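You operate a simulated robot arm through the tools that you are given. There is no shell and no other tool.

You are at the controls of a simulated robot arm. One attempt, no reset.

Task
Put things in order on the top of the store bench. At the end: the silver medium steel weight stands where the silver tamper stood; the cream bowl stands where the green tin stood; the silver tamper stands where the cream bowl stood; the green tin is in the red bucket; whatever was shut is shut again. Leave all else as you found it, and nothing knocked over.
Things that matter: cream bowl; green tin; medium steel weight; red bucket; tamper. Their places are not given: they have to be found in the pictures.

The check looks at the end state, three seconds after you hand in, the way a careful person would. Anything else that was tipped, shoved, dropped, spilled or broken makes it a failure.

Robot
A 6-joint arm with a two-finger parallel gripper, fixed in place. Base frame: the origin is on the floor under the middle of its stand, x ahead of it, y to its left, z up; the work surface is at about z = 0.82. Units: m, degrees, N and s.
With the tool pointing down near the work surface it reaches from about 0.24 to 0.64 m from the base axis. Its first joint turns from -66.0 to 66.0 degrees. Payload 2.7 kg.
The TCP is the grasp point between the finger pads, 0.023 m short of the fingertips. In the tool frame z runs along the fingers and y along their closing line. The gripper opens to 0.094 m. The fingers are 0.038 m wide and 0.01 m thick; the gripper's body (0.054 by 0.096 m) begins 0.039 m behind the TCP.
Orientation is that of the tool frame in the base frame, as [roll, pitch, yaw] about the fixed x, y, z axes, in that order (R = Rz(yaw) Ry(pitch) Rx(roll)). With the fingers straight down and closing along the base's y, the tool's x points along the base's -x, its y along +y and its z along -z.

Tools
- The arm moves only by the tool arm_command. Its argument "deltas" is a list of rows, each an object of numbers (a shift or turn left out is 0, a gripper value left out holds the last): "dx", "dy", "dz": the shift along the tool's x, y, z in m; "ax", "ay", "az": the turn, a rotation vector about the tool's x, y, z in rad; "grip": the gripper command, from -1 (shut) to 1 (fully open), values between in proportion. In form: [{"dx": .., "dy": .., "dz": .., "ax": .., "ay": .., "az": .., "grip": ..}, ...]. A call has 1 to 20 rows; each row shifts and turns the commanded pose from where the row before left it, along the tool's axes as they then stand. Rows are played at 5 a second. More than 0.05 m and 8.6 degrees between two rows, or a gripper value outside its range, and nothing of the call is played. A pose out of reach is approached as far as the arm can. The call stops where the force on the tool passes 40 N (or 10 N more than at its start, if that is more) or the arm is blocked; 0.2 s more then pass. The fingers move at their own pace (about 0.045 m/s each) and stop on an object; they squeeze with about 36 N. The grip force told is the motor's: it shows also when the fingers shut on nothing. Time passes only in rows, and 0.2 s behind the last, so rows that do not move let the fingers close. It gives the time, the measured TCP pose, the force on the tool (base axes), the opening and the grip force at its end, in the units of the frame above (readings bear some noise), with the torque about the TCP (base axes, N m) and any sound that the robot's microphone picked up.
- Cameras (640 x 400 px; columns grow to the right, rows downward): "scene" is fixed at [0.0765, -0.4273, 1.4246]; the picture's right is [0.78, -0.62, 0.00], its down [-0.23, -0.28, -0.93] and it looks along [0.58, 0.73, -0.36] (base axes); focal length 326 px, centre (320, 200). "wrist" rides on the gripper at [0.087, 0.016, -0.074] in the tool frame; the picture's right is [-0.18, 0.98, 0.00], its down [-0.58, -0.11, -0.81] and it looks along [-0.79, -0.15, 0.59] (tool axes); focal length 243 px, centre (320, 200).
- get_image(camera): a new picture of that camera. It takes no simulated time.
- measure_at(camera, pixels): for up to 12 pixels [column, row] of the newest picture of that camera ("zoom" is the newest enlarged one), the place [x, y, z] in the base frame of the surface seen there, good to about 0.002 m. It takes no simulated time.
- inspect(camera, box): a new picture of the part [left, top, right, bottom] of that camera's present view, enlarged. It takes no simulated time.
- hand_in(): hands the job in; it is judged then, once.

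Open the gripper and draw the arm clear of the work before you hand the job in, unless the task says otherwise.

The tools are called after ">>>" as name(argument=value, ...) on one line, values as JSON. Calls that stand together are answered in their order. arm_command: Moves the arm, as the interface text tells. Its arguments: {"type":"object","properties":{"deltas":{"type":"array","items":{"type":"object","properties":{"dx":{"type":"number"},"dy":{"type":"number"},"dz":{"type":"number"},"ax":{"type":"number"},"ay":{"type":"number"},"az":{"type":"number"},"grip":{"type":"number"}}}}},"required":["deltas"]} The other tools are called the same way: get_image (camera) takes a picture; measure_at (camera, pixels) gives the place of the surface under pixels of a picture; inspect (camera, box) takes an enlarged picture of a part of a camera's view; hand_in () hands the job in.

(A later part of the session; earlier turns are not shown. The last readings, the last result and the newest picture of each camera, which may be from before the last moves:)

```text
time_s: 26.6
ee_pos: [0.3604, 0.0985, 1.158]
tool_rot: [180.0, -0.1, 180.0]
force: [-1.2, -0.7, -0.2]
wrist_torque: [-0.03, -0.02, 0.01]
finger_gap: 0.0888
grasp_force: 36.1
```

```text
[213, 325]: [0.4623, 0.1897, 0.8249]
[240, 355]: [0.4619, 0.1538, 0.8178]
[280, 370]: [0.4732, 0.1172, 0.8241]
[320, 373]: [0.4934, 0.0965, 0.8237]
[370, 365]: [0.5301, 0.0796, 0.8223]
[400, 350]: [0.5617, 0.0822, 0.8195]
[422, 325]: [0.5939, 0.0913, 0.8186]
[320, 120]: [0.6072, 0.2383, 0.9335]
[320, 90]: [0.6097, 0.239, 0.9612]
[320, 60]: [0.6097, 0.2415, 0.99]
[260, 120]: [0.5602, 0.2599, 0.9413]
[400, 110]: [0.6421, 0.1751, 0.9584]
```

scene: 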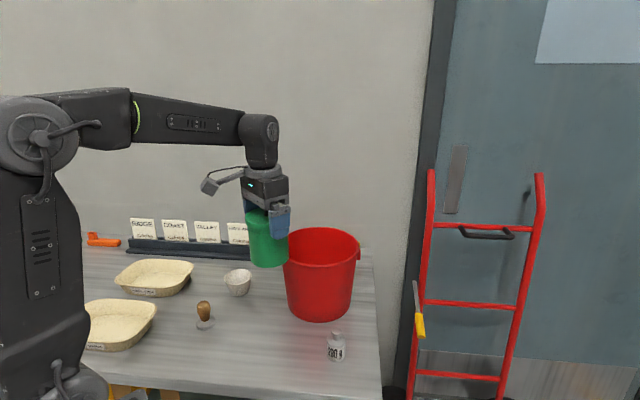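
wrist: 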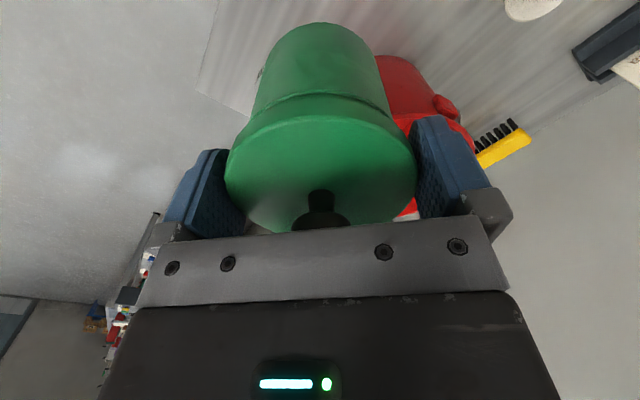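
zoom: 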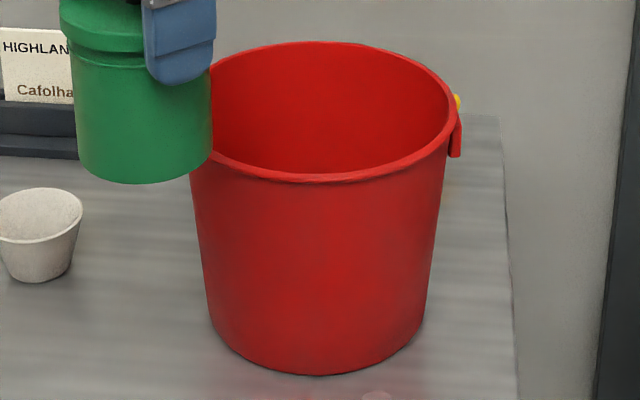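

Bucket rim centre ≈ (0.5455, 0.1645), radius ≈ 0.10, rim z 1.004. I carry the tin to (0.575, 0.1645) so the wrist camera, which sits 0.087 m toward the base, will fit inside the rim when lowered.

>>> arm_command(deltas=[{"dx": -0.0179, "dy": 0.0055}, {"dx": -0.0269, "dy": 0.0082}, {"dx": -0.0269, "dy": 0.0082}, {"dx": -0.0269, "dy": 0.0082}, {"dx": -0.0269, "dy": 0.0082}, {"dx": -0.0269, "dy": 0.0082}, {"dx": -0.0269, "dy": 0.0082}, {"dx": -0.0269, "dy": 0.0082}, {"dx": -0.0099, "dy": 0.0031}, {}, {}])

>>> get_image(camera="scene")

>>> get_image(camera="wrist")

```text
time_s: 29.0
ee_pos: [0.561, 0.1593, 1.1503]
tool_rot: [179.9, -0.1, -180.0]
force: [0.3, -0.6, -1.2]
wrist_torque: [0.02, -0.01, -0.03]
finger_gap: 0.0886
grasp_force: 36.3
out of reach, approached as far as the arm can: row 8, 9
```

```text
taken
```

scene: 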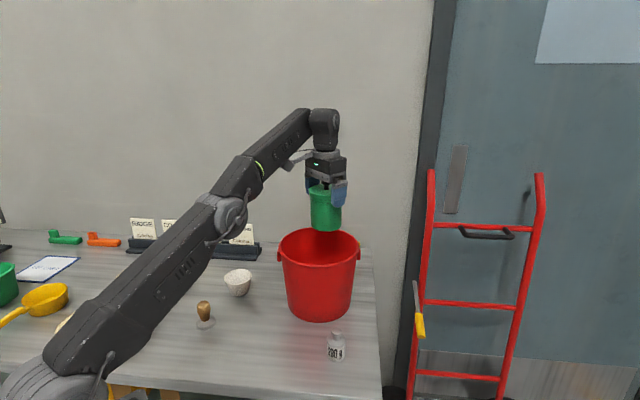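

```text
taken
```

wrist: 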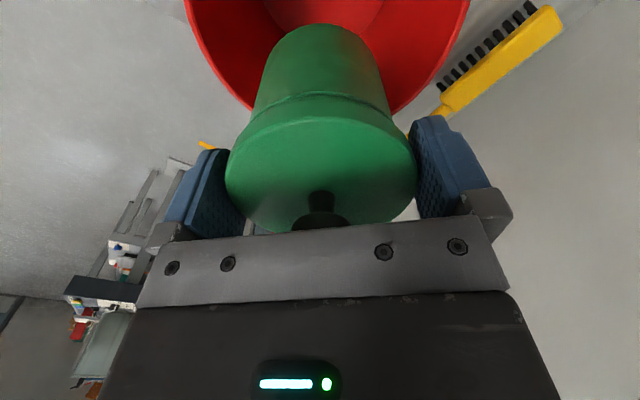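

Reach limited the move to (0.561, 0.159, 1.150), still over the bucket mouth. I lower by 4.5 cm (tin bottom just above the rim), where reach is greater, and then shift outward.

>>> arm_command(deltas=[{"dz": 0.015}, {"dz": 0.015}, {"dz": 0.015}, {"dx": -0.005, "dy": 0.002}, {"dx": -0.005, "dy": 0.002}, {"dx": -0.004, "dy": 0.001}, {}])

>>> get_image(camera="wrist")

>>> inspect(camera="scene", box=[240, 130, 400, 330])

```text
time_s: 30.6
ee_pos: [0.576, 0.1645, 1.1045]
tool_rot: [180.0, 0.0, -180.0]
force: [0.3, 0.0, -2.0]
wrist_torque: [-0.01, 0.0, -0.01]
finger_gap: 0.0888
grasp_force: 35.8
```

```text
taken
```

wrist: 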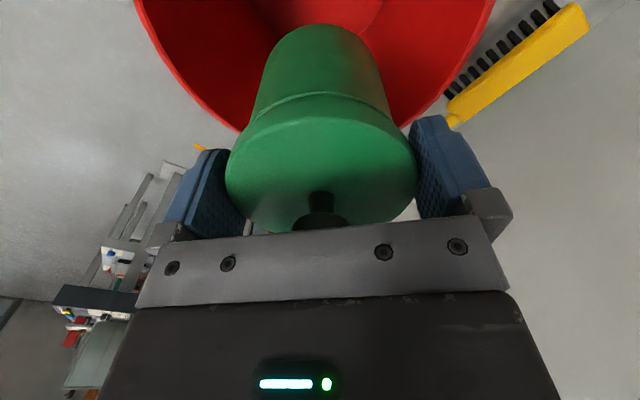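

```text
2.00 times, centred on (320, 230) of scene
```

zoom: 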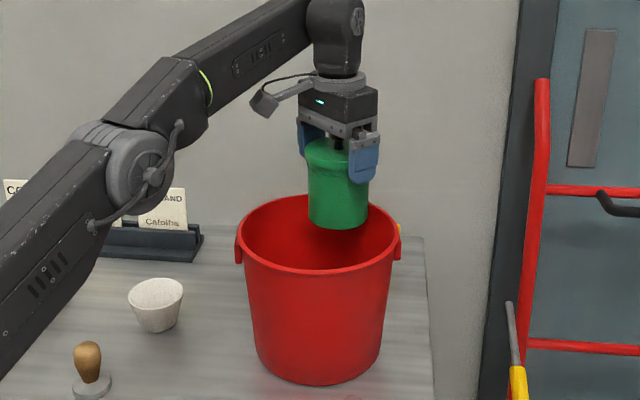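

Tin is centred over the far half of the mouth. I lower 12 cm in moderate steps and check clearances.

>>> arm_command(deltas=[{"dz": 0.02}, {"dz": 0.02}, {"dz": 0.02}, {"dz": 0.02}, {"dz": 0.02}, {"dz": 0.02}, {}])

>>> get_image(camera="wrist")

>>> inspect(camera="scene", box=[240, 130, 400, 330])

```text
time_s: 32.2
ee_pos: [0.5782, 0.1638, 0.985]
tool_rot: [-180.0, 0.0, 180.0]
force: [0.6, 0.7, -0.5]
wrist_torque: [0.0, 0.02, 0.03]
finger_gap: 0.089
grasp_force: 36.0
```

```text
taken
```

wrist: 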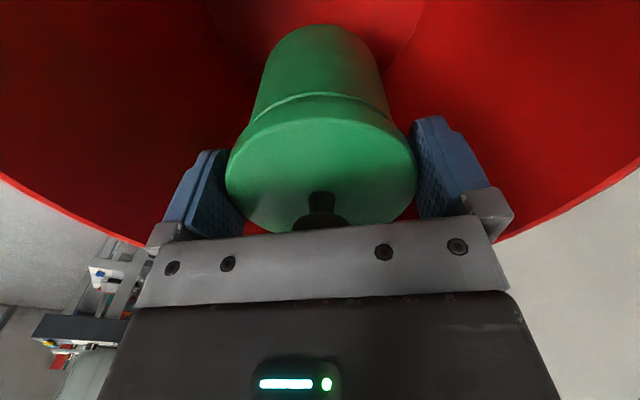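

```text
2.00 times, centred on (320, 230) of scene
```

zoom: 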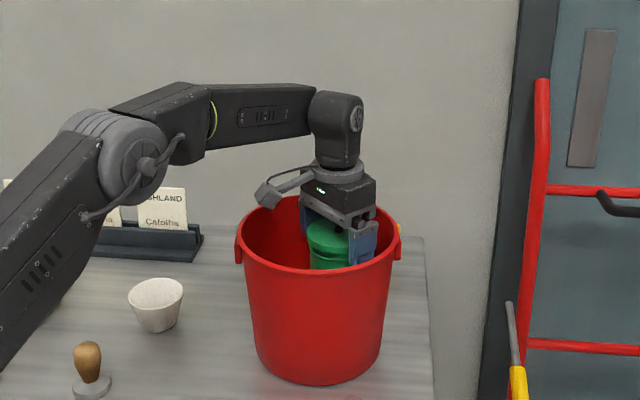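

Clearances look fine: the camera block is inside the rim line. I continue down 5.5 cm in smaller steps.

>>> arm_command(deltas=[{"dz": 0.01}, {"dz": 0.01}, {"dz": 0.01}, {"dz": 0.01}, {"dz": 0.008}, {"dz": 0.005}, {}])

>>> get_image(camera="wrist")

>>> inspect(camera="scene", box=[260, 160, 380, 330])

```text
time_s: 33.8
ee_pos: [0.5765, 0.1641, 0.9319]
tool_rot: [-180.0, -0.1, -179.9]
force: [0.6, -0.7, -0.4]
wrist_torque: [0.0, 0.0, -0.03]
finger_gap: 0.0888
grasp_force: 36.2
```

```text
taken
```

wrist: 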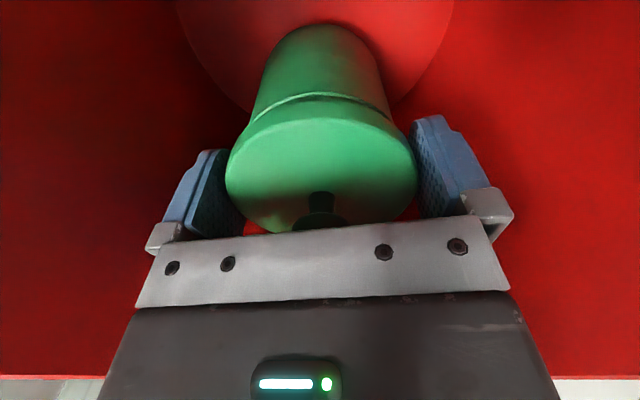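

```text
2.35 times, centred on (320, 245) of scene
```

zoom: 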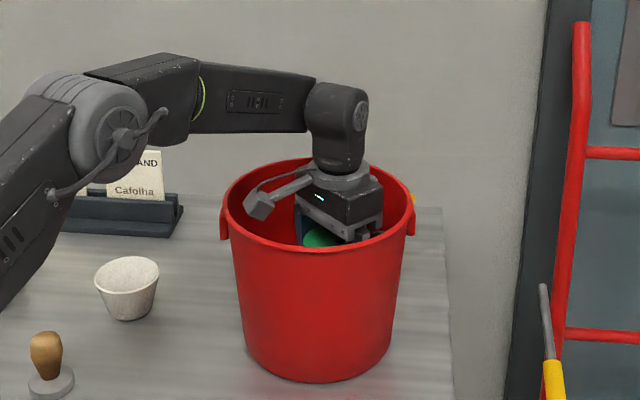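

The tin hangs just above the bucket floor. I measure the floor height at wrist (420,40) and (230,60).

>>> measure_at(camera="wrist", pixels=[[420, 40], [230, 60], [420, 80], [250, 20], [240, 100], [320, 30], [320, 24]])

```text
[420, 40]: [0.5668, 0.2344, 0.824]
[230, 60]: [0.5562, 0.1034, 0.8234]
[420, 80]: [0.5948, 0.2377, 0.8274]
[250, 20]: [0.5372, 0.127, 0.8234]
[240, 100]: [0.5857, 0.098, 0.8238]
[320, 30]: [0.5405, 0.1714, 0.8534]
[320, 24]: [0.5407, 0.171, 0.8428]
```

The bucket floor is at z ≈ 0.8235, so the tin should touch at TCP z ≈ 0.916. I lower in fine steps to contact.

>>> arm_command(deltas=[{"dz": 0.005}, {"dz": 0.004}, {"dz": 0.003}, {"dz": 0.002}, {}])

>>> arm_command(deltas=[{"dz": 0.001}, {"dz": 0.001}, {}])

```text
time_s: 35.0
ee_pos: [0.5765, 0.165, 0.9168]
tool_rot: [-180.0, -0.1, -180.0]
force: [0.2, 0.1, -0.4]
wrist_torque: [0.03, -0.02, 0.01]
finger_gap: 0.0888
grasp_force: 36.3
```

```text
time_s: 35.8
ee_pos: [0.5762, 0.1647, 0.9161]
tool_rot: [-179.9, -0.2, -179.9]
force: [-1.4, -1.2, 1.5]
wrist_torque: [0.06, 0.02, 0.06]
finger_gap: 0.0887
grasp_force: 35.7
```

A slight upward force appears (+1.5 N). One more millimetre to confirm contact.

>>> arm_command(deltas=[{"dz": 0.001}, {}])

```text
time_s: 36.4
ee_pos: [0.5759, 0.1654, 0.9153]
tool_rot: [180.0, 0.2, -180.0]
force: [-1.6, -0.3, 12.4]
wrist_torque: [0.0, 0.11, -0.05]
finger_gap: 0.0889
grasp_force: 36.0
```

The tin stands on the bucket floor (+12 N). I back off 1 mm, open fully, and then rise straight up.

>>> arm_command(deltas=[{"dz": -0.001}, {"grip": 1}, {"grip": 1}, {"grip": 1}, {}])

>>> get_image(camera="wrist")

```text
time_s: 37.6
ee_pos: [0.5759, 0.1654, 0.915]
tool_rot: [-180.0, -0.2, -180.0]
force: [0.3, -0.3, 0.2]
wrist_torque: [0.0, 0.0, 0.03]
finger_gap: 0.0942
grasp_force: 0.0
```

```text
taken
```

wrist: 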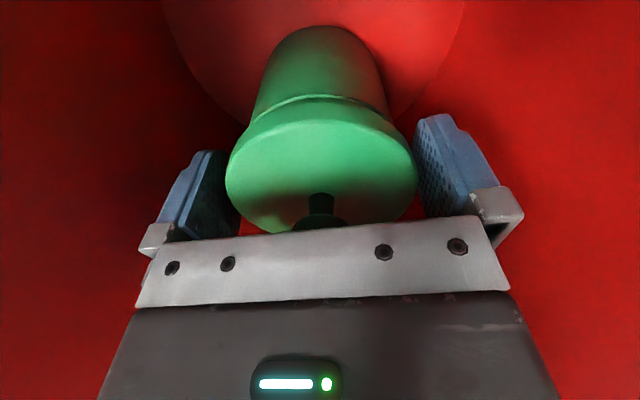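

Gripper is open around the lid. I rise in small steps first, watching that the tin stays put.

>>> arm_command(deltas=[{"dz": -0.003}, {"dz": -0.005}, {"dz": -0.01}, {"dz": -0.015}, {}])

>>> get_image(camera="wrist")

```text
time_s: 38.8
ee_pos: [0.5767, 0.1654, 0.9462]
tool_rot: [180.0, -0.1, -180.0]
force: [-0.5, -1.3, -0.4]
wrist_torque: [-0.01, 0.02, 0.03]
finger_gap: 0.0939
grasp_force: 0.1
```

```text
taken
```

wrist: 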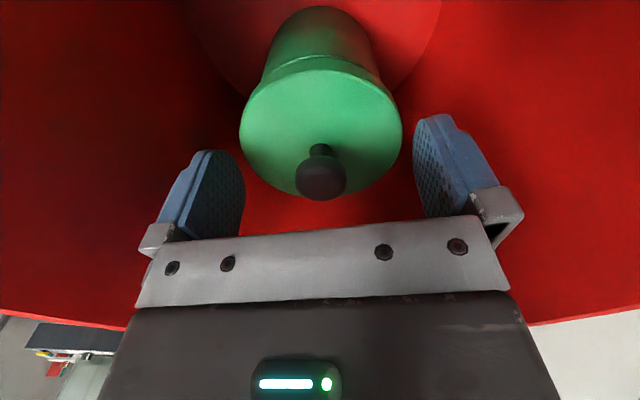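

The tin stands upright and shut in the bucket. I rise clear to z ≈ 1.10 and move over the bowl at (0.392, 0.351).

>>> arm_command(deltas=[{"dz": -0.03}, {"dz": -0.04}, {"dz": -0.04}, {"dz": -0.043}, {"dx": 0.023, "dy": 0.0232}, {"dx": 0.023, "dy": 0.0232}, {"dx": 0.023, "dy": 0.0232}, {"dx": 0.023, "dy": 0.0232}, {"dx": 0.023, "dy": 0.0232}, {"dx": 0.023, "dy": 0.0232}, {"dx": 0.023, "dy": 0.0232}, {"dx": 0.023, "dy": 0.0232}, {}])

>>> get_image(camera="wrist")

>>> get_image(camera="scene")

```text
time_s: 41.6
ee_pos: [0.3926, 0.3491, 1.1008]
tool_rot: [-179.9, -0.1, -180.0]
force: [0.2, 0.5, -0.1]
wrist_torque: [-0.04, 0.02, 0.02]
finger_gap: 0.0938
grasp_force: 0.1
```

```text
taken
```

wrist: 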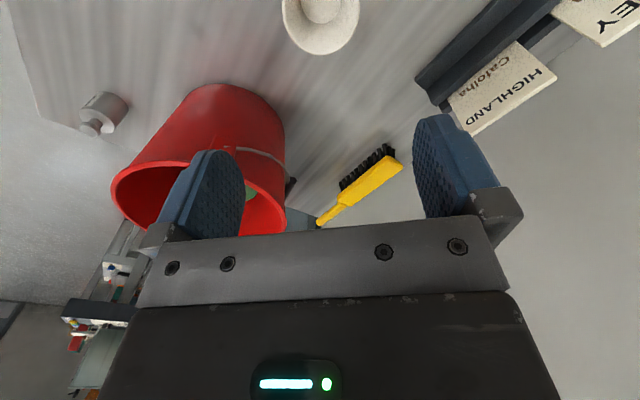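

```text
taken
```

scene: 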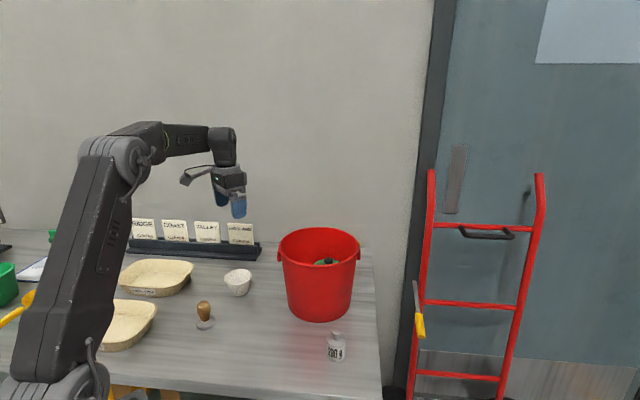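

Bowl rim is at wrist (320,15), partly cut off at the top. I measure rim points to confirm the centre.

>>> measure_at(camera="wrist", pixels=[[285, 10], [358, 10], [321, 52], [300, 44], [343, 44], [321, 10], [285, 3], [358, 3]])

>>> inspect(camera="wrist", box=[260, 0, 380, 75])

```text
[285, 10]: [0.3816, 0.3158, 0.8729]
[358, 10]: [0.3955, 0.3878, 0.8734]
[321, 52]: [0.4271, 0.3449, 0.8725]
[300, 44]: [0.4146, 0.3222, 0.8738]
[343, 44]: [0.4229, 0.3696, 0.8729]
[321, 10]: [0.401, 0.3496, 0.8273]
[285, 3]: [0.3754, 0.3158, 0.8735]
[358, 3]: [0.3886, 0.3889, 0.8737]
```

```text
5.33 times, centred on (320, 38) of wrist
```

zoom: 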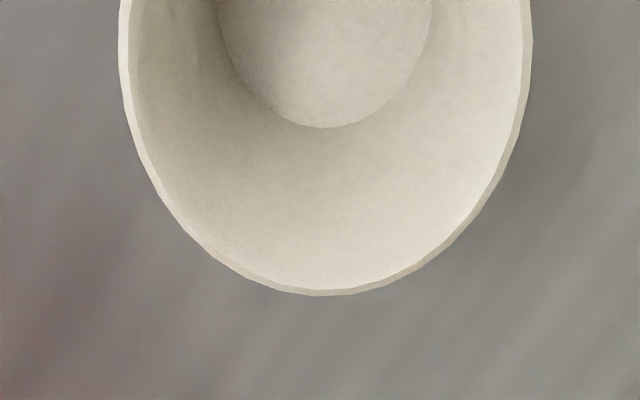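

Bowl centre ≈ (0.391, 0.351). I align and descend to TCP z ≈ 0.866 with the gripper fully open.

>>> arm_command(deltas=[{"dx": 0.0015, "dy": 0.002, "dz": 0.03}, {"dz": 0.04}, {"dz": 0.04}, {"dz": 0.04}, {"dz": 0.03}, {"dz": 0.02}, {"dz": 0.015}, {"dz": 0.01}, {"dz": 0.01}, {}])

>>> get_image(camera="wrist")

>>> inspect(camera="scene", box=[170, 210, 290, 310])

```text
time_s: 43.8
ee_pos: [0.3908, 0.3541, 0.8668]
tool_rot: [180.0, -0.1, 180.0]
force: [-0.3, -0.1, -0.4]
wrist_torque: [-0.01, 0.02, -0.04]
finger_gap: 0.0941
grasp_force: 0.1
```

```text
taken
```

wrist: 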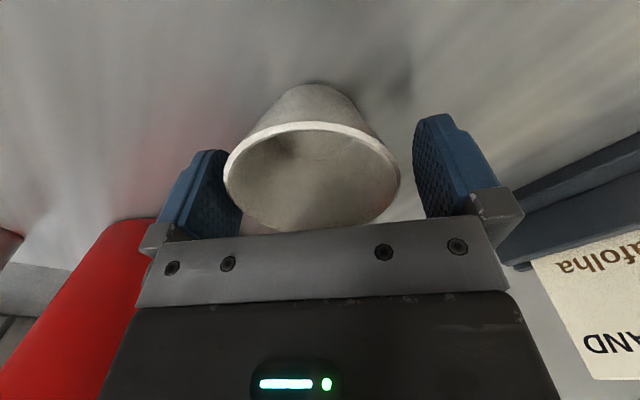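

```text
4.00 times, centred on (230, 260) of scene
```

zoom: 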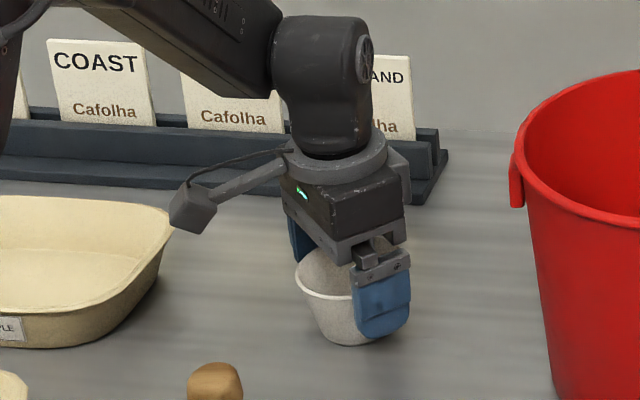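

The bowl sits about 4 mm toward the left finger, so I shift dy -0.004 and close gently in steps.

>>> arm_command(deltas=[{"dy": -0.002}, {"dy": -0.002}, {"grip": 0.75}, {"grip": 0.65}, {"grip": 0.6}, {}, {}])

>>> get_image(camera="wrist")

```text
time_s: 45.4
ee_pos: [0.3907, 0.3496, 0.8665]
tool_rot: [-180.0, -0.1, 180.0]
force: [0.1, -0.1, -0.3]
wrist_torque: [-0.02, 0.02, -0.01]
finger_gap: 0.076
grasp_force: 1.0
```

```text
taken
```

wrist: 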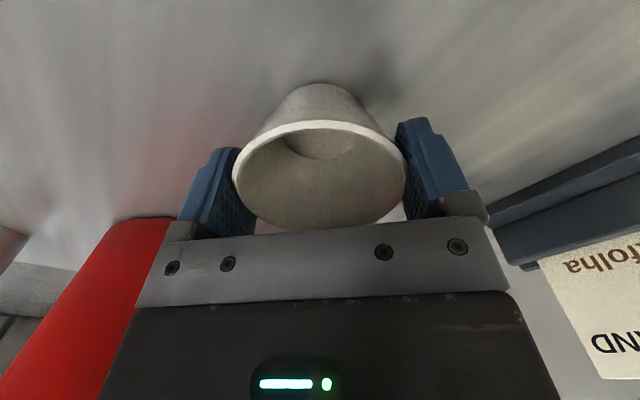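

Fingers are just touching at gap 0.076 (1 N). I tighten moderately to 0.45 and read the force.

>>> arm_command(deltas=[{"grip": 0.5}, {"grip": 0.45}, {}, {}])

```text
time_s: 46.4
ee_pos: [0.39, 0.3492, 0.8664]
tool_rot: [180.0, -0.1, 180.0]
force: [0.9, -0.6, 1.2]
wrist_torque: [-0.01, 0.01, 0.01]
finger_gap: 0.0756
grasp_force: 36.1
```

It holds at 0.0756 m with 36 N. I lift 1 cm slowly and check.

>>> arm_command(deltas=[{"dz": -0.003}, {"dz": -0.003}, {"dz": -0.004}, {"dz": -0.01}, {}, {}])

>>> inspect(camera="scene", box=[170, 210, 290, 310])

>>> get_image(camera="wrist")

```text
time_s: 47.8
ee_pos: [0.3903, 0.3486, 0.8868]
tool_rot: [-179.9, -0.2, 180.0]
force: [-0.2, 0.2, -1.7]
wrist_torque: [0.02, -0.02, -0.01]
finger_gap: 0.0753
grasp_force: 36.1
```

```text
4.00 times, centred on (230, 260) of scene
```

zoom: 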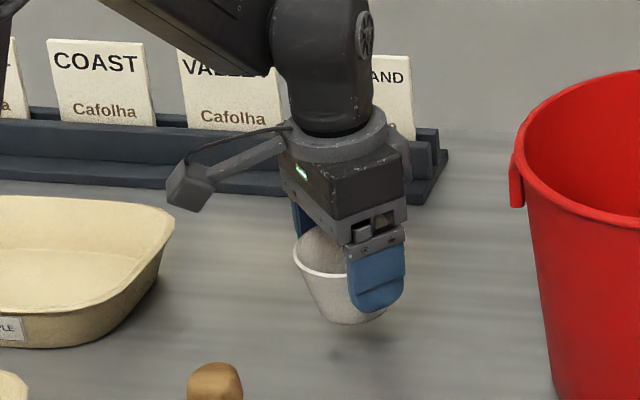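

```text
taken
```

wrist: 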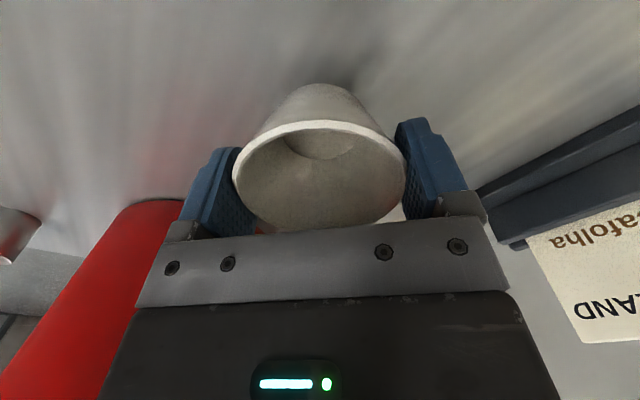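

The bowl is held level. I lift to z ≈ 1.08, carry it to above the tin's old place (0.362, 0.097).

>>> arm_command(deltas=[{"dz": -0.02}, {"dz": -0.03}, {"dz": -0.035}, {"dz": -0.035}, {"dz": -0.035}, {"dz": -0.035}, {"dx": 0.0035, "dy": -0.0314}, {"dx": 0.0035, "dy": -0.0314}, {"dx": 0.0035, "dy": -0.0314}, {"dx": 0.0035, "dy": -0.0314}, {"dx": 0.0035, "dy": -0.0314}, {"dx": 0.0035, "dy": -0.0314}, {"dx": 0.0035, "dy": -0.0314}, {"dx": 0.0035, "dy": -0.0314}, {}, {}])

>>> get_image(camera="scene")

>>> get_image(camera="wrist")

```text
time_s: 51.2
ee_pos: [0.3626, 0.094, 1.0786]
tool_rot: [180.0, -0.2, -180.0]
force: [-0.3, -0.5, -1.8]
wrist_torque: [0.03, 0.0, 0.01]
finger_gap: 0.0755
grasp_force: 36.1
```

```text
taken
```

scene: 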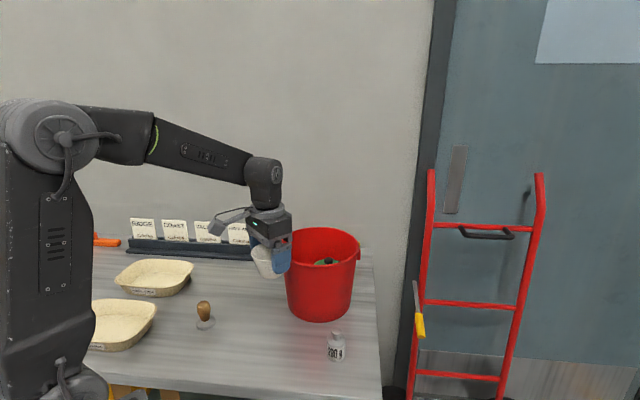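

```text
taken
```

wrist: 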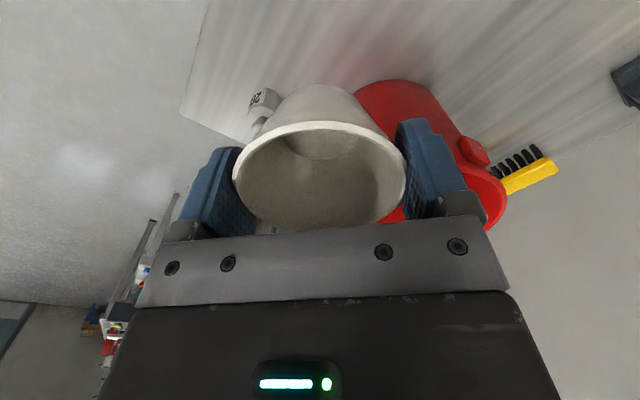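

The bowl is above its target. I take another reading to average out noise before lowering.

>>> arm_command(deltas=[{}])

>>> arm_command(deltas=[{"dz": 0.03}, {"dz": 0.03}, {"dz": 0.03}, {"dz": 0.03}, {}])

```text
time_s: 51.6
ee_pos: [0.3627, 0.0965, 1.0769]
tool_rot: [180.0, -0.1, 180.0]
force: [-0.4, -0.1, -1.9]
wrist_torque: [0.0, -0.02, -0.02]
finger_gap: 0.075
grasp_force: 36.3
```

```text
time_s: 52.8
ee_pos: [0.3624, 0.0969, 0.958]
tool_rot: [-179.9, -0.1, 180.0]
force: [-0.5, -0.2, -1.2]
wrist_torque: [0.01, -0.01, -0.05]
finger_gap: 0.0751
grasp_force: 35.8
```

Position reads (0.362, 0.097). I lower to just above the bench contact height (TCP ≈ 0.8665).

>>> arm_command(deltas=[{"dz": 0.025}, {"dz": 0.025}, {"dz": 0.02}, {"dz": 0.01}, {"dz": 0.005}, {"dz": 0.003}, {}])

>>> inspect(camera="scene", box=[220, 270, 340, 370])

```text
time_s: 54.4
ee_pos: [0.3619, 0.0965, 0.869]
tool_rot: [179.9, 0.0, 180.0]
force: [-0.2, -0.1, -1.2]
wrist_torque: [0.01, 0.01, 0.0]
finger_gap: 0.0754
grasp_force: 35.9
```

```text
4.00 times, centred on (280, 320) of scene
```

zoom: 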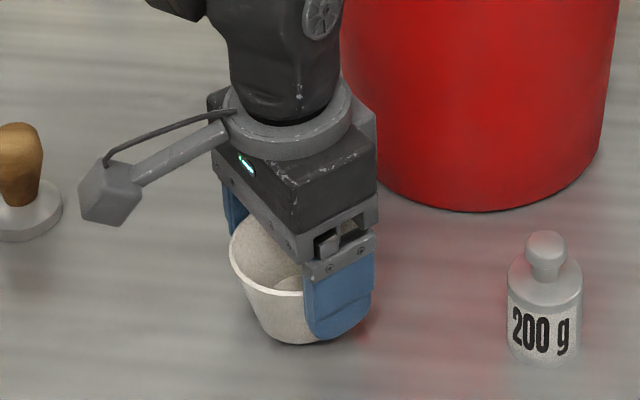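

The bowl is 2–3 mm above the bench. I lower in 1 mm steps until contact.

>>> arm_command(deltas=[{"dz": 0.001}, {"dz": 0.001}, {}])

>>> arm_command(deltas=[{"dz": 0.001}, {}])

```text
time_s: 55.2
ee_pos: [0.3635, 0.0989, 0.8675]
tool_rot: [180.0, 0.0, 180.0]
force: [-0.2, 0.4, 0.7]
wrist_torque: [-0.04, 0.02, 0.05]
finger_gap: 0.0754
grasp_force: 35.5
```

```text
time_s: 55.8
ee_pos: [0.3612, 0.0975, 0.8682]
tool_rot: [180.0, 0.0, 180.0]
force: [-7.4, 2.9, 24.3]
wrist_torque: [0.05, 0.39, -0.02]
finger_gap: 0.0753
grasp_force: 35.8
```

Firm contact (+24 N). I back off 1 mm and open slowly, then rise.

>>> arm_command(deltas=[{"dz": -0.001}, {"dz": -0.0005}, {"grip": 0.65}, {"grip": 0.8}, {"grip": 1}, {"grip": 1}, {}])

>>> get_image(camera="wrist")

```text
time_s: 57.4
ee_pos: [0.363, 0.0984, 0.868]
tool_rot: [180.0, -0.1, -180.0]
force: [-0.5, 0.9, 0.0]
wrist_torque: [0.04, 0.01, -0.02]
finger_gap: 0.0939
grasp_force: 0.1
```

```text
taken
```

wrist: 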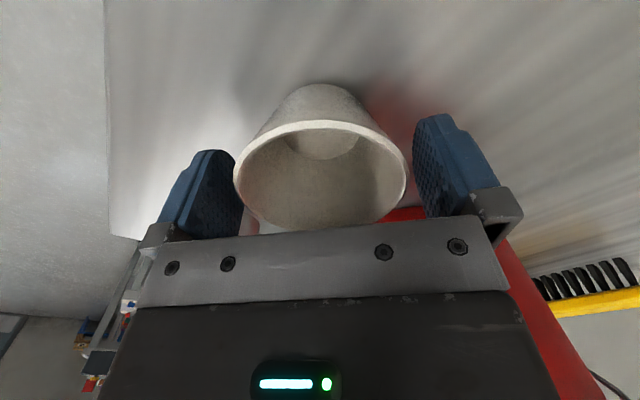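

The bowl is released and upright. I rise to ~1.0 and move over the tamper at (0.265, 0.281).

>>> arm_command(deltas=[{"dz": -0.005}, {"dz": -0.015}, {"dz": -0.03}, {"dz": -0.04}, {"dz": -0.042}, {"dx": 0.0163, "dy": 0.0305}, {"dx": 0.0163, "dy": 0.0305}, {"dx": 0.0163, "dy": 0.0305}, {"dx": 0.0163, "dy": 0.0305}, {"dx": 0.0163, "dy": 0.0305}, {"dx": 0.0163, "dy": 0.0305, "grip": 0.3}, {}, {}])

>>> get_image(camera="wrist")

>>> get_image(camera="scene")

```text
time_s: 60.2
ee_pos: [0.2655, 0.2819, 0.9993]
tool_rot: [-179.9, -0.1, -180.0]
force: [0.0, 1.5, -0.9]
wrist_torque: [0.01, -0.02, -0.01]
finger_gap: 0.0611
grasp_force: 0.2
```

```text
taken
```

wrist: 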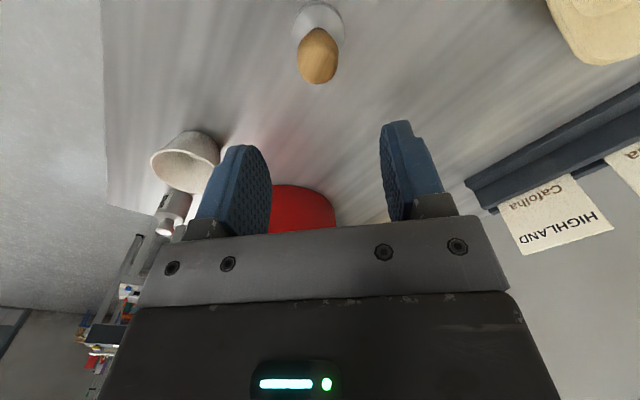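

```text
taken
```

scene: 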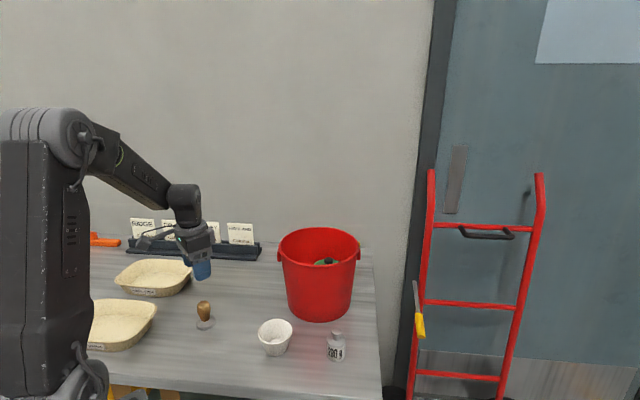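

The bowl now stands upright at scene (275,338). I measure the tamper handle and base in the wrist view and zoom in for its shape.

>>> inspect(camera="wrist", box=[270, 0, 370, 100])

>>> measure_at(camera="wrist", pixels=[[318, 75], [300, 60], [337, 60], [318, 50], [318, 35], [318, 30], [296, 25], [343, 25], [318, 8]])

>>> inspect(camera="scene", box=[180, 290, 230, 340])

>>> measure_at(camera="scene", pixels=[[205, 302], [205, 306], [205, 310], [205, 314], [205, 318], [205, 322], [205, 327], [199, 306], [210, 306], [275, 322], [275, 352], [260, 333]])

```text
4.00 times, centred on (320, 50) of wrist
```

zoom: 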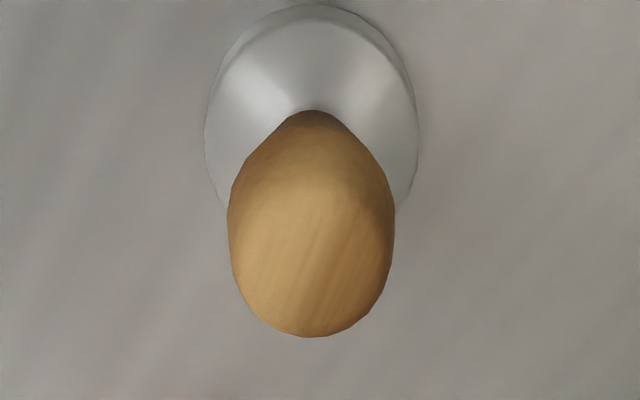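

```text
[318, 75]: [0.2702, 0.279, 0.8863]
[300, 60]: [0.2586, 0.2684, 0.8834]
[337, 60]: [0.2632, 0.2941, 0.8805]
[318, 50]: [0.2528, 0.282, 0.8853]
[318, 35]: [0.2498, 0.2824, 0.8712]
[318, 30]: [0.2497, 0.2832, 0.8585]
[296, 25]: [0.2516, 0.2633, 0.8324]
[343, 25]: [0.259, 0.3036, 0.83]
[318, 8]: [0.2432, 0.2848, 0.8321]
```

```text
8.00 times, centred on (205, 315) of scene
```

zoom: 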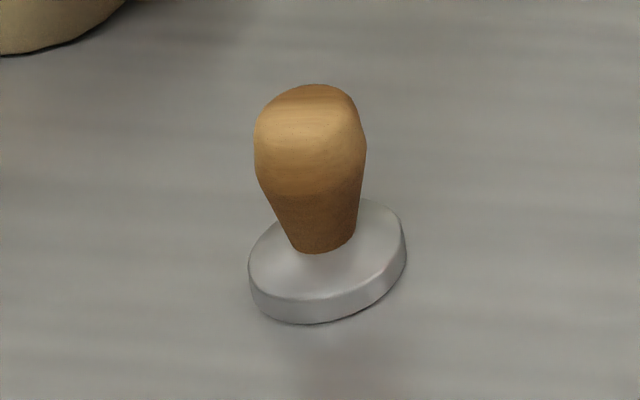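

```text
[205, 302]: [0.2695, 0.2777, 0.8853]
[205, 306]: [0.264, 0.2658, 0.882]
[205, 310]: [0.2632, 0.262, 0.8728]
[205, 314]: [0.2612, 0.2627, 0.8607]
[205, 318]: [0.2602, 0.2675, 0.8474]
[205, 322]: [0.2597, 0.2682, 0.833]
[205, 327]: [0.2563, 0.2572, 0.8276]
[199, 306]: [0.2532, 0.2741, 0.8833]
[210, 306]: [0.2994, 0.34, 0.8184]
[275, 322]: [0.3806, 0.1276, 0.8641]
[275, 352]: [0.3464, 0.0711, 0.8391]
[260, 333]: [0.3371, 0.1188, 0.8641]
```

Handle centre ≈ (0.265, 0.281), widest at z ≈ 0.875, base top at 0.832. I descend to TCP z ≈ 0.862 with fingers 0.061 apart.

>>> arm_command(deltas=[{"dz": 0.03}, {"dz": 0.03}, {"dz": 0.03}, {"dz": 0.02}, {"dz": 0.015}, {"dz": 0.01}, {"dz": 0.002}, {}])

>>> get_image(camera="wrist")

>>> inspect(camera="scene", box=[150, 260, 250, 350])

```text
time_s: 62.0
ee_pos: [0.2653, 0.2804, 0.8619]
tool_rot: [-179.9, -0.1, 179.9]
force: [-0.3, 0.2, -0.2]
wrist_torque: [-0.01, 0.01, 0.01]
finger_gap: 0.061
grasp_force: 0.1
```

```text
taken
```

wrist: 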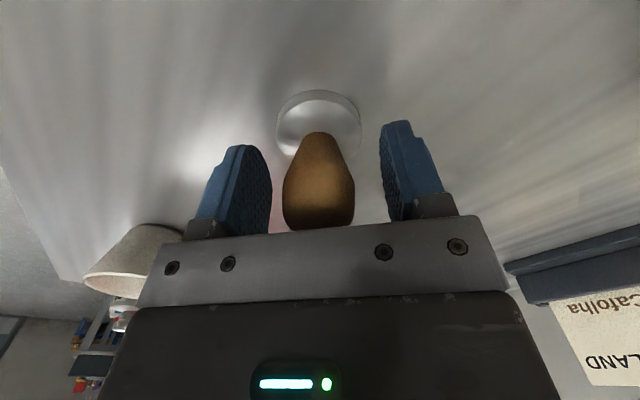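

```text
4.44 times, centred on (200, 305) of scene
```

zoom: 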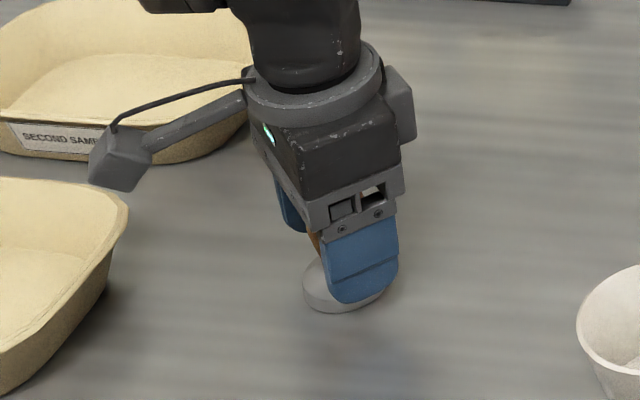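

The handle is centred between the fingers. I close on it.

>>> arm_command(deltas=[{"grip": 0}, {"grip": -0.2}, {"grip": -0.4}, {"grip": -0.7}, {"grip": -1}, {"grip": -1}])

>>> arm_command(deltas=[{"dz": -0.002}, {"dz": -0.002}, {"dz": -0.003}, {"dz": -0.003}, {}, {}])

>>> inspect(camera="scene", box=[150, 260, 250, 350])

>>> get_image(camera="wrist")

```text
time_s: 63.4
ee_pos: [0.2639, 0.2803, 0.8624]
tool_rot: [-180.0, 0.0, 180.0]
force: [0.5, -1.6, 0.1]
wrist_torque: [0.01, 0.0, 0.01]
finger_gap: 0.0326
grasp_force: 36.0
```

```text
time_s: 64.8
ee_pos: [0.2646, 0.2811, 0.8721]
tool_rot: [-180.0, -0.1, 180.0]
force: [0.5, -0.4, -2.5]
wrist_torque: [-0.02, -0.03, -0.02]
finger_gap: 0.0325
grasp_force: 36.1
```

```text
4.44 times, centred on (200, 305) of scene
```

zoom: 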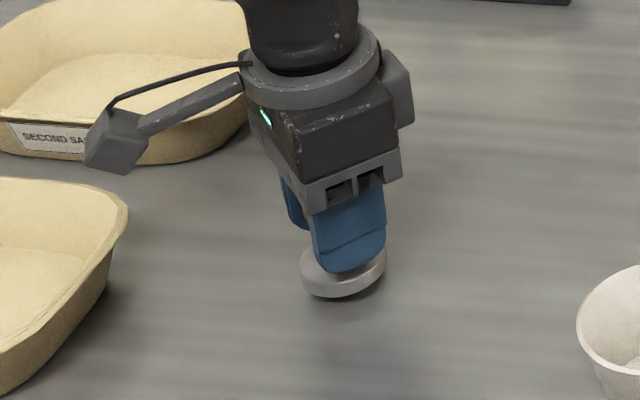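

```text
taken
```

wrist: 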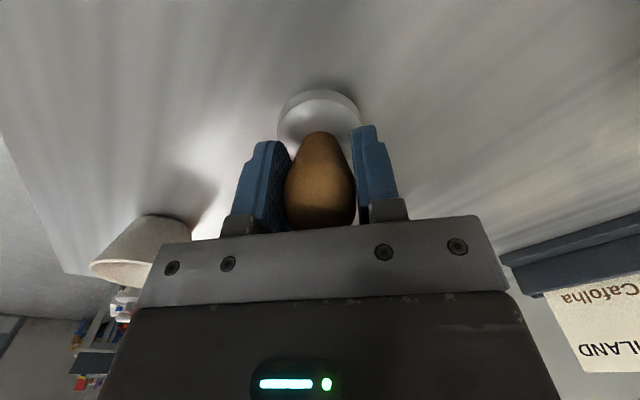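

The tamper is held upright (gap 0.0325). I lift to z ≈ 0.96 and carry it over to the bowl's old place (0.3915, 0.351).

>>> arm_command(deltas=[{"dz": -0.02}, {"dz": -0.03}, {"dz": -0.038}, {"dx": -0.02, "dy": 0.011}, {"dx": -0.0269, "dy": 0.0148}, {"dx": -0.0269, "dy": 0.0148}, {"dx": -0.0269, "dy": 0.0148}, {"dx": -0.0263, "dy": 0.0146}, {}, {}])

>>> get_image(camera="wrist")

>>> arm_command(deltas=[{}])

```text
time_s: 67.0
ee_pos: [0.3906, 0.3506, 0.9584]
tool_rot: [179.9, 0.0, -180.0]
force: [-0.4, -0.7, -1.8]
wrist_torque: [0.01, 0.03, 0.01]
finger_gap: 0.0327
grasp_force: 36.0
```

```text
taken
```

wrist: 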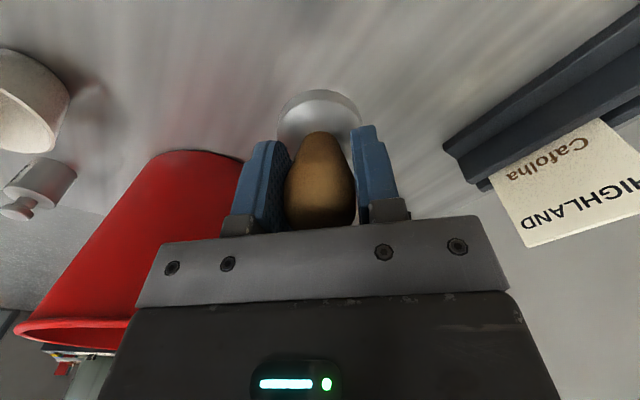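

```text
time_s: 67.4
ee_pos: [0.3908, 0.3505, 0.9576]
tool_rot: [-179.9, 0.0, -180.0]
force: [-0.2, 0.2, -1.5]
wrist_torque: [-0.04, 0.02, -0.01]
finger_gap: 0.0327
grasp_force: 35.8
```

Position (0.391, 0.3505). I lower to 6 mm above contact height (TCP ≈ 0.862), then finely.

>>> arm_command(deltas=[{"dz": 0.03}, {"dz": 0.03}, {"dz": 0.02}, {"dz": 0.008}, {"dz": 0.004}, {}])

>>> arm_command(deltas=[{"dz": 0.001}, {"dz": 0.001}, {}])

```text
time_s: 68.8
ee_pos: [0.3909, 0.3484, 0.8668]
tool_rot: [180.0, -0.1, -180.0]
force: [0.9, 0.2, -2.8]
wrist_torque: [0.01, 0.03, -0.02]
finger_gap: 0.0327
grasp_force: 36.0
```

```text
time_s: 69.6
ee_pos: [0.3911, 0.3499, 0.8658]
tool_rot: [-180.0, -0.1, -180.0]
force: [0.3, -0.5, -2.4]
wrist_torque: [0.01, 0.0, -0.03]
finger_gap: 0.0325
grasp_force: 35.9
```

No contact yet; I keep lowering in 1 mm steps.

>>> arm_command(deltas=[{"dz": 0.001}, {"dz": 0.001}, {}])

>>> arm_command(deltas=[{"dz": 0.001}, {}])

>>> arm_command(deltas=[{"dz": 0.0007}, {}])

```text
time_s: 70.4
ee_pos: [0.3907, 0.3503, 0.8645]
tool_rot: [-179.9, -0.1, -180.0]
force: [-0.5, 0.9, -2.5]
wrist_torque: [-0.01, 0.02, 0.01]
finger_gap: 0.0328
grasp_force: 36.2
```

```text
time_s: 71.0
ee_pos: [0.3929, 0.351, 0.864]
tool_rot: [179.9, -0.2, 180.0]
force: [-0.1, -0.1, -1.7]
wrist_torque: [0.03, -0.05, 0.03]
finger_gap: 0.0326
grasp_force: 36.3
```

```text
time_s: 71.6
ee_pos: [0.3911, 0.3517, 0.8621]
tool_rot: [179.9, -0.1, -180.0]
force: [0.4, 0.6, -2.3]
wrist_torque: [0.0, -0.01, -0.03]
finger_gap: 0.0323
grasp_force: 35.9
```

Still about -2 N (its weight). I continue down carefully.

>>> arm_command(deltas=[{"dz": 0.0007}, {}])

>>> arm_command(deltas=[{"dz": 0.0007}, {}])

```text
time_s: 72.2
ee_pos: [0.3928, 0.3492, 0.863]
tool_rot: [179.9, -0.1, 180.0]
force: [0.3, 0.2, -1.8]
wrist_torque: [0.0, 0.04, -0.02]
finger_gap: 0.0328
grasp_force: 36.0
```

```text
time_s: 72.8
ee_pos: [0.3915, 0.3508, 0.8621]
tool_rot: [-180.0, 0.0, 180.0]
force: [-1.8, -1.6, 5.0]
wrist_torque: [0.05, 0.1, 0.05]
finger_gap: 0.0327
grasp_force: 36.1
```

The tamper touches the bench (+5 N). I open the fingers slowly and rise.

>>> arm_command(deltas=[{"grip": -0.2}, {"grip": 0}, {"grip": 0.3}, {"grip": 0.3}, {}])

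>>> get_image(camera="wrist")

>>> inspect(camera="scene", box=[180, 220, 280, 310])

```text
time_s: 74.0
ee_pos: [0.3914, 0.3501, 0.8614]
tool_rot: [179.9, -0.1, 180.0]
force: [0.7, 0.7, 0.3]
wrist_torque: [0.01, 0.04, 0.03]
finger_gap: 0.061
grasp_force: 0.0
```

```text
taken
```

wrist: 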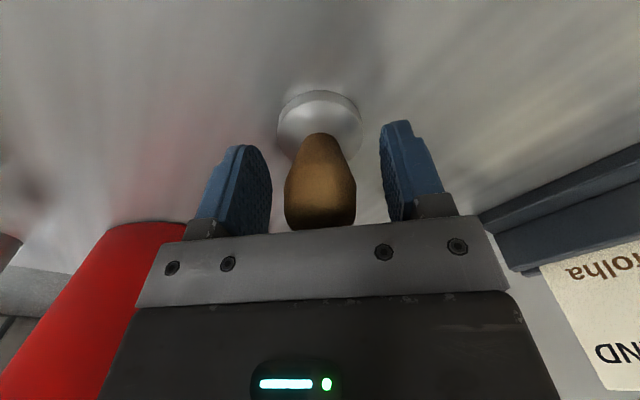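

```text
4.44 times, centred on (230, 265) of scene
```

zoom: 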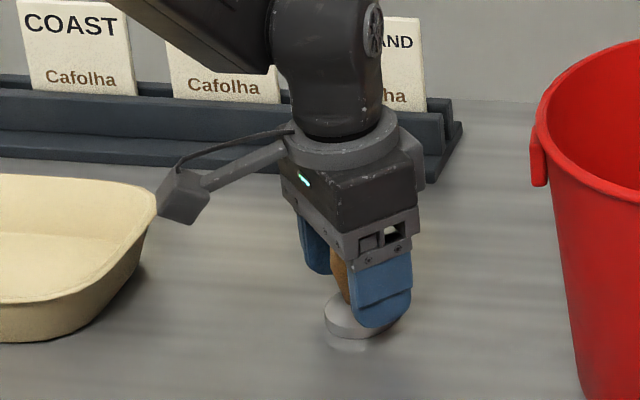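

The tamper stands free. I rise straight up to z ≈ 1.1, then look.

>>> arm_command(deltas=[{"dz": -0.005}, {"dz": -0.015}, {"dz": -0.03}, {"dz": -0.045}, {"dz": -0.045}, {"dz": -0.045}, {"dz": -0.045}, {}])

>>> get_image(camera="scene")

>>> inspect(camera="scene", box=[180, 240, 360, 370])

```text
time_s: 75.8
ee_pos: [0.3921, 0.3499, 1.0949]
tool_rot: [-179.9, -0.2, -179.8]
force: [0.6, 0.3, 0.7]
wrist_torque: [0.0, 0.01, 0.01]
finger_gap: 0.0611
grasp_force: 0.0
```

```text
taken
```

scene: 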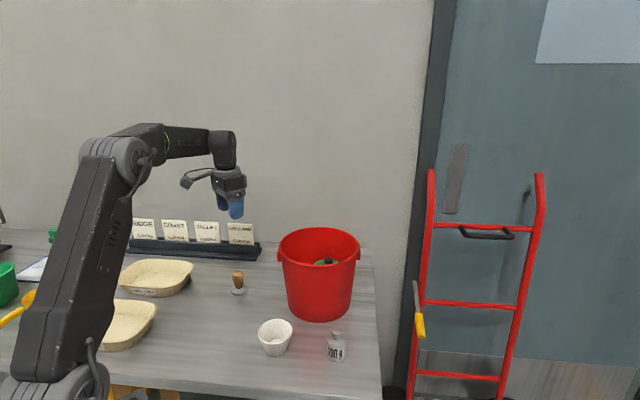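

```text
3.08 times, centred on (270, 305) of scene
```

zoom: 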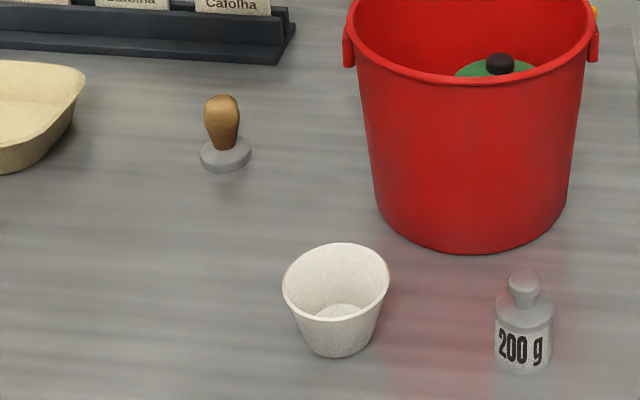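

Tin in the bucket, bowl and tamper upright at their new places. I move over the weight at (0.461, -0.002).

>>> arm_command(deltas=[{"dx": -0.0069, "dy": -0.0352}, {"dx": -0.0069, "dy": -0.0352}, {"dx": -0.0069, "dy": -0.0352}, {"dx": -0.0069, "dy": -0.0352}, {"dx": -0.0069, "dy": -0.0352}, {"dx": -0.0069, "dy": -0.0352}, {"dx": -0.0069, "dy": -0.0352}, {"dx": -0.0069, "dy": -0.0352}, {"dx": -0.0069, "dy": -0.0352}, {"dx": -0.0069, "dy": -0.0352}, {}, {}])

>>> arm_command(deltas=[{"dz": 0.03}, {"dz": 0.03}, {}])

>>> get_image(camera="wrist")

>>> inspect(camera="wrist", box=[260, 0, 380, 75])

```text
time_s: 78.4
ee_pos: [0.4609, -0.001, 1.092]
tool_rot: [180.0, -0.1, 180.0]
force: [0.0, 0.0, 0.0]
wrist_torque: [-0.01, 0.0, -0.06]
finger_gap: 0.0612
grasp_force: 0.2
```

```text
time_s: 79.2
ee_pos: [0.4608, 0.0011, 1.0312]
tool_rot: [180.0, -0.1, 180.0]
force: [0.0, 0.3, 0.2]
wrist_torque: [-0.03, 0.01, -0.01]
finger_gap: 0.0611
grasp_force: 0.0
```

```text
taken
```

wrist: 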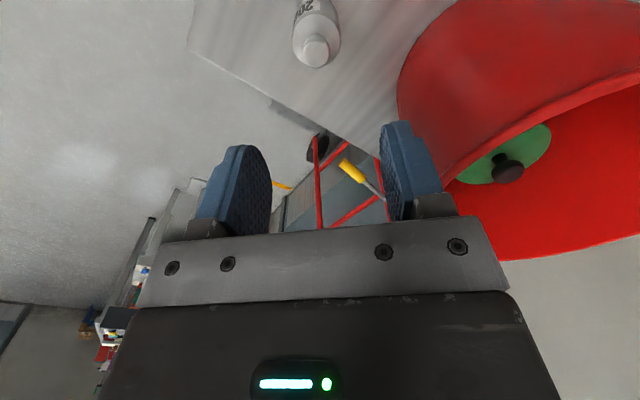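

```text
5.33 times, centred on (320, 38) of wrist
```

zoom: 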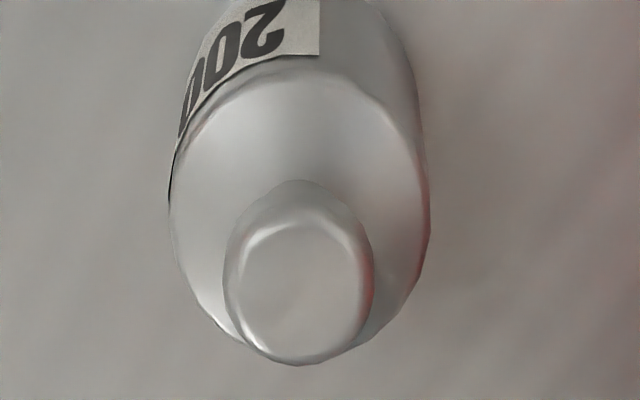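

The weight is at wrist (316,35), knob at (316,50). I measure its edges to align.

>>> measure_at(camera="zoom", pixels=[[300, 280], [235, 280], [365, 280], [300, 350], [300, 230], [178, 230], [425, 230], [172, 200], [427, 200], [300, 90], [220, 330], [395, 320]])

```text
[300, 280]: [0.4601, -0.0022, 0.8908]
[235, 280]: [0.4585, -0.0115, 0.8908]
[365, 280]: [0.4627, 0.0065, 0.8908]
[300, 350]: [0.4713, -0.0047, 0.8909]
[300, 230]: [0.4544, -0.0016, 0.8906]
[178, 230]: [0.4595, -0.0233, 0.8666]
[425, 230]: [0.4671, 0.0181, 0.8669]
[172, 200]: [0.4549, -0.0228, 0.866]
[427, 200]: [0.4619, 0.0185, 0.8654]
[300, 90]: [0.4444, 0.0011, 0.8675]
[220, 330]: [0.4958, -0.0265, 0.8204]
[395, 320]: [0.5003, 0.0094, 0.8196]
```

Weight centre ≈ (0.461, -0.0025). I shift dy -0.0015 and descend to TCP z ≈ 0.857 (palm 5 mm above the weight's knob).

>>> arm_command(deltas=[{"dy": -0.0015, "dz": 0.03}, {"dz": 0.03}, {"dz": 0.03}, {"dz": 0.03}, {"dz": 0.025}, {"dz": 0.015}, {"dz": 0.009}, {"dz": 0.005}, {}])

>>> get_image(camera="wrist")

>>> inspect(camera="scene", box=[270, 280, 390, 380])

```text
time_s: 81.2
ee_pos: [0.4608, -0.0043, 0.8564]
tool_rot: [-180.0, -0.2, -179.9]
force: [-0.2, 0.0, -0.3]
wrist_torque: [-0.01, -0.02, 0.02]
finger_gap: 0.0612
grasp_force: 0.1
```

```text
taken
```

wrist: 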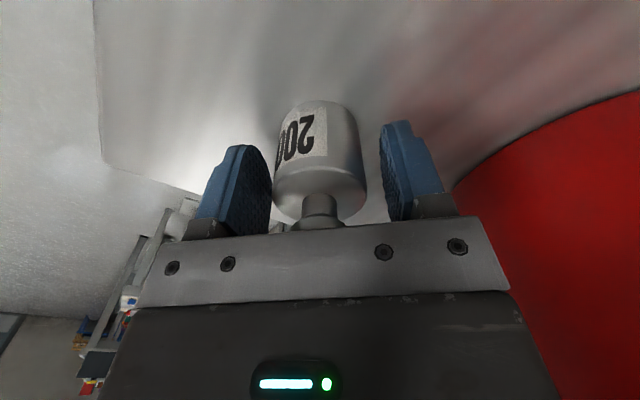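

```text
4.00 times, centred on (330, 330) of scene
```

zoom: 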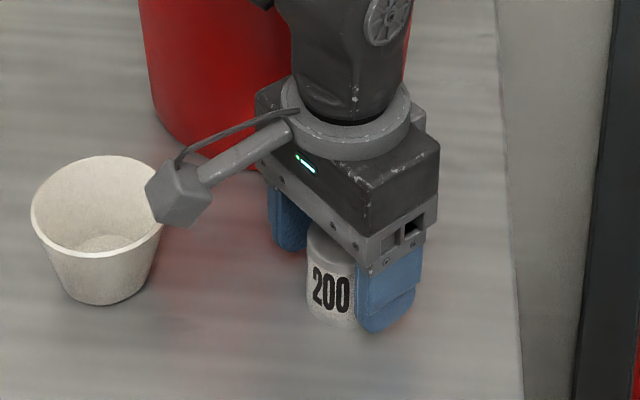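

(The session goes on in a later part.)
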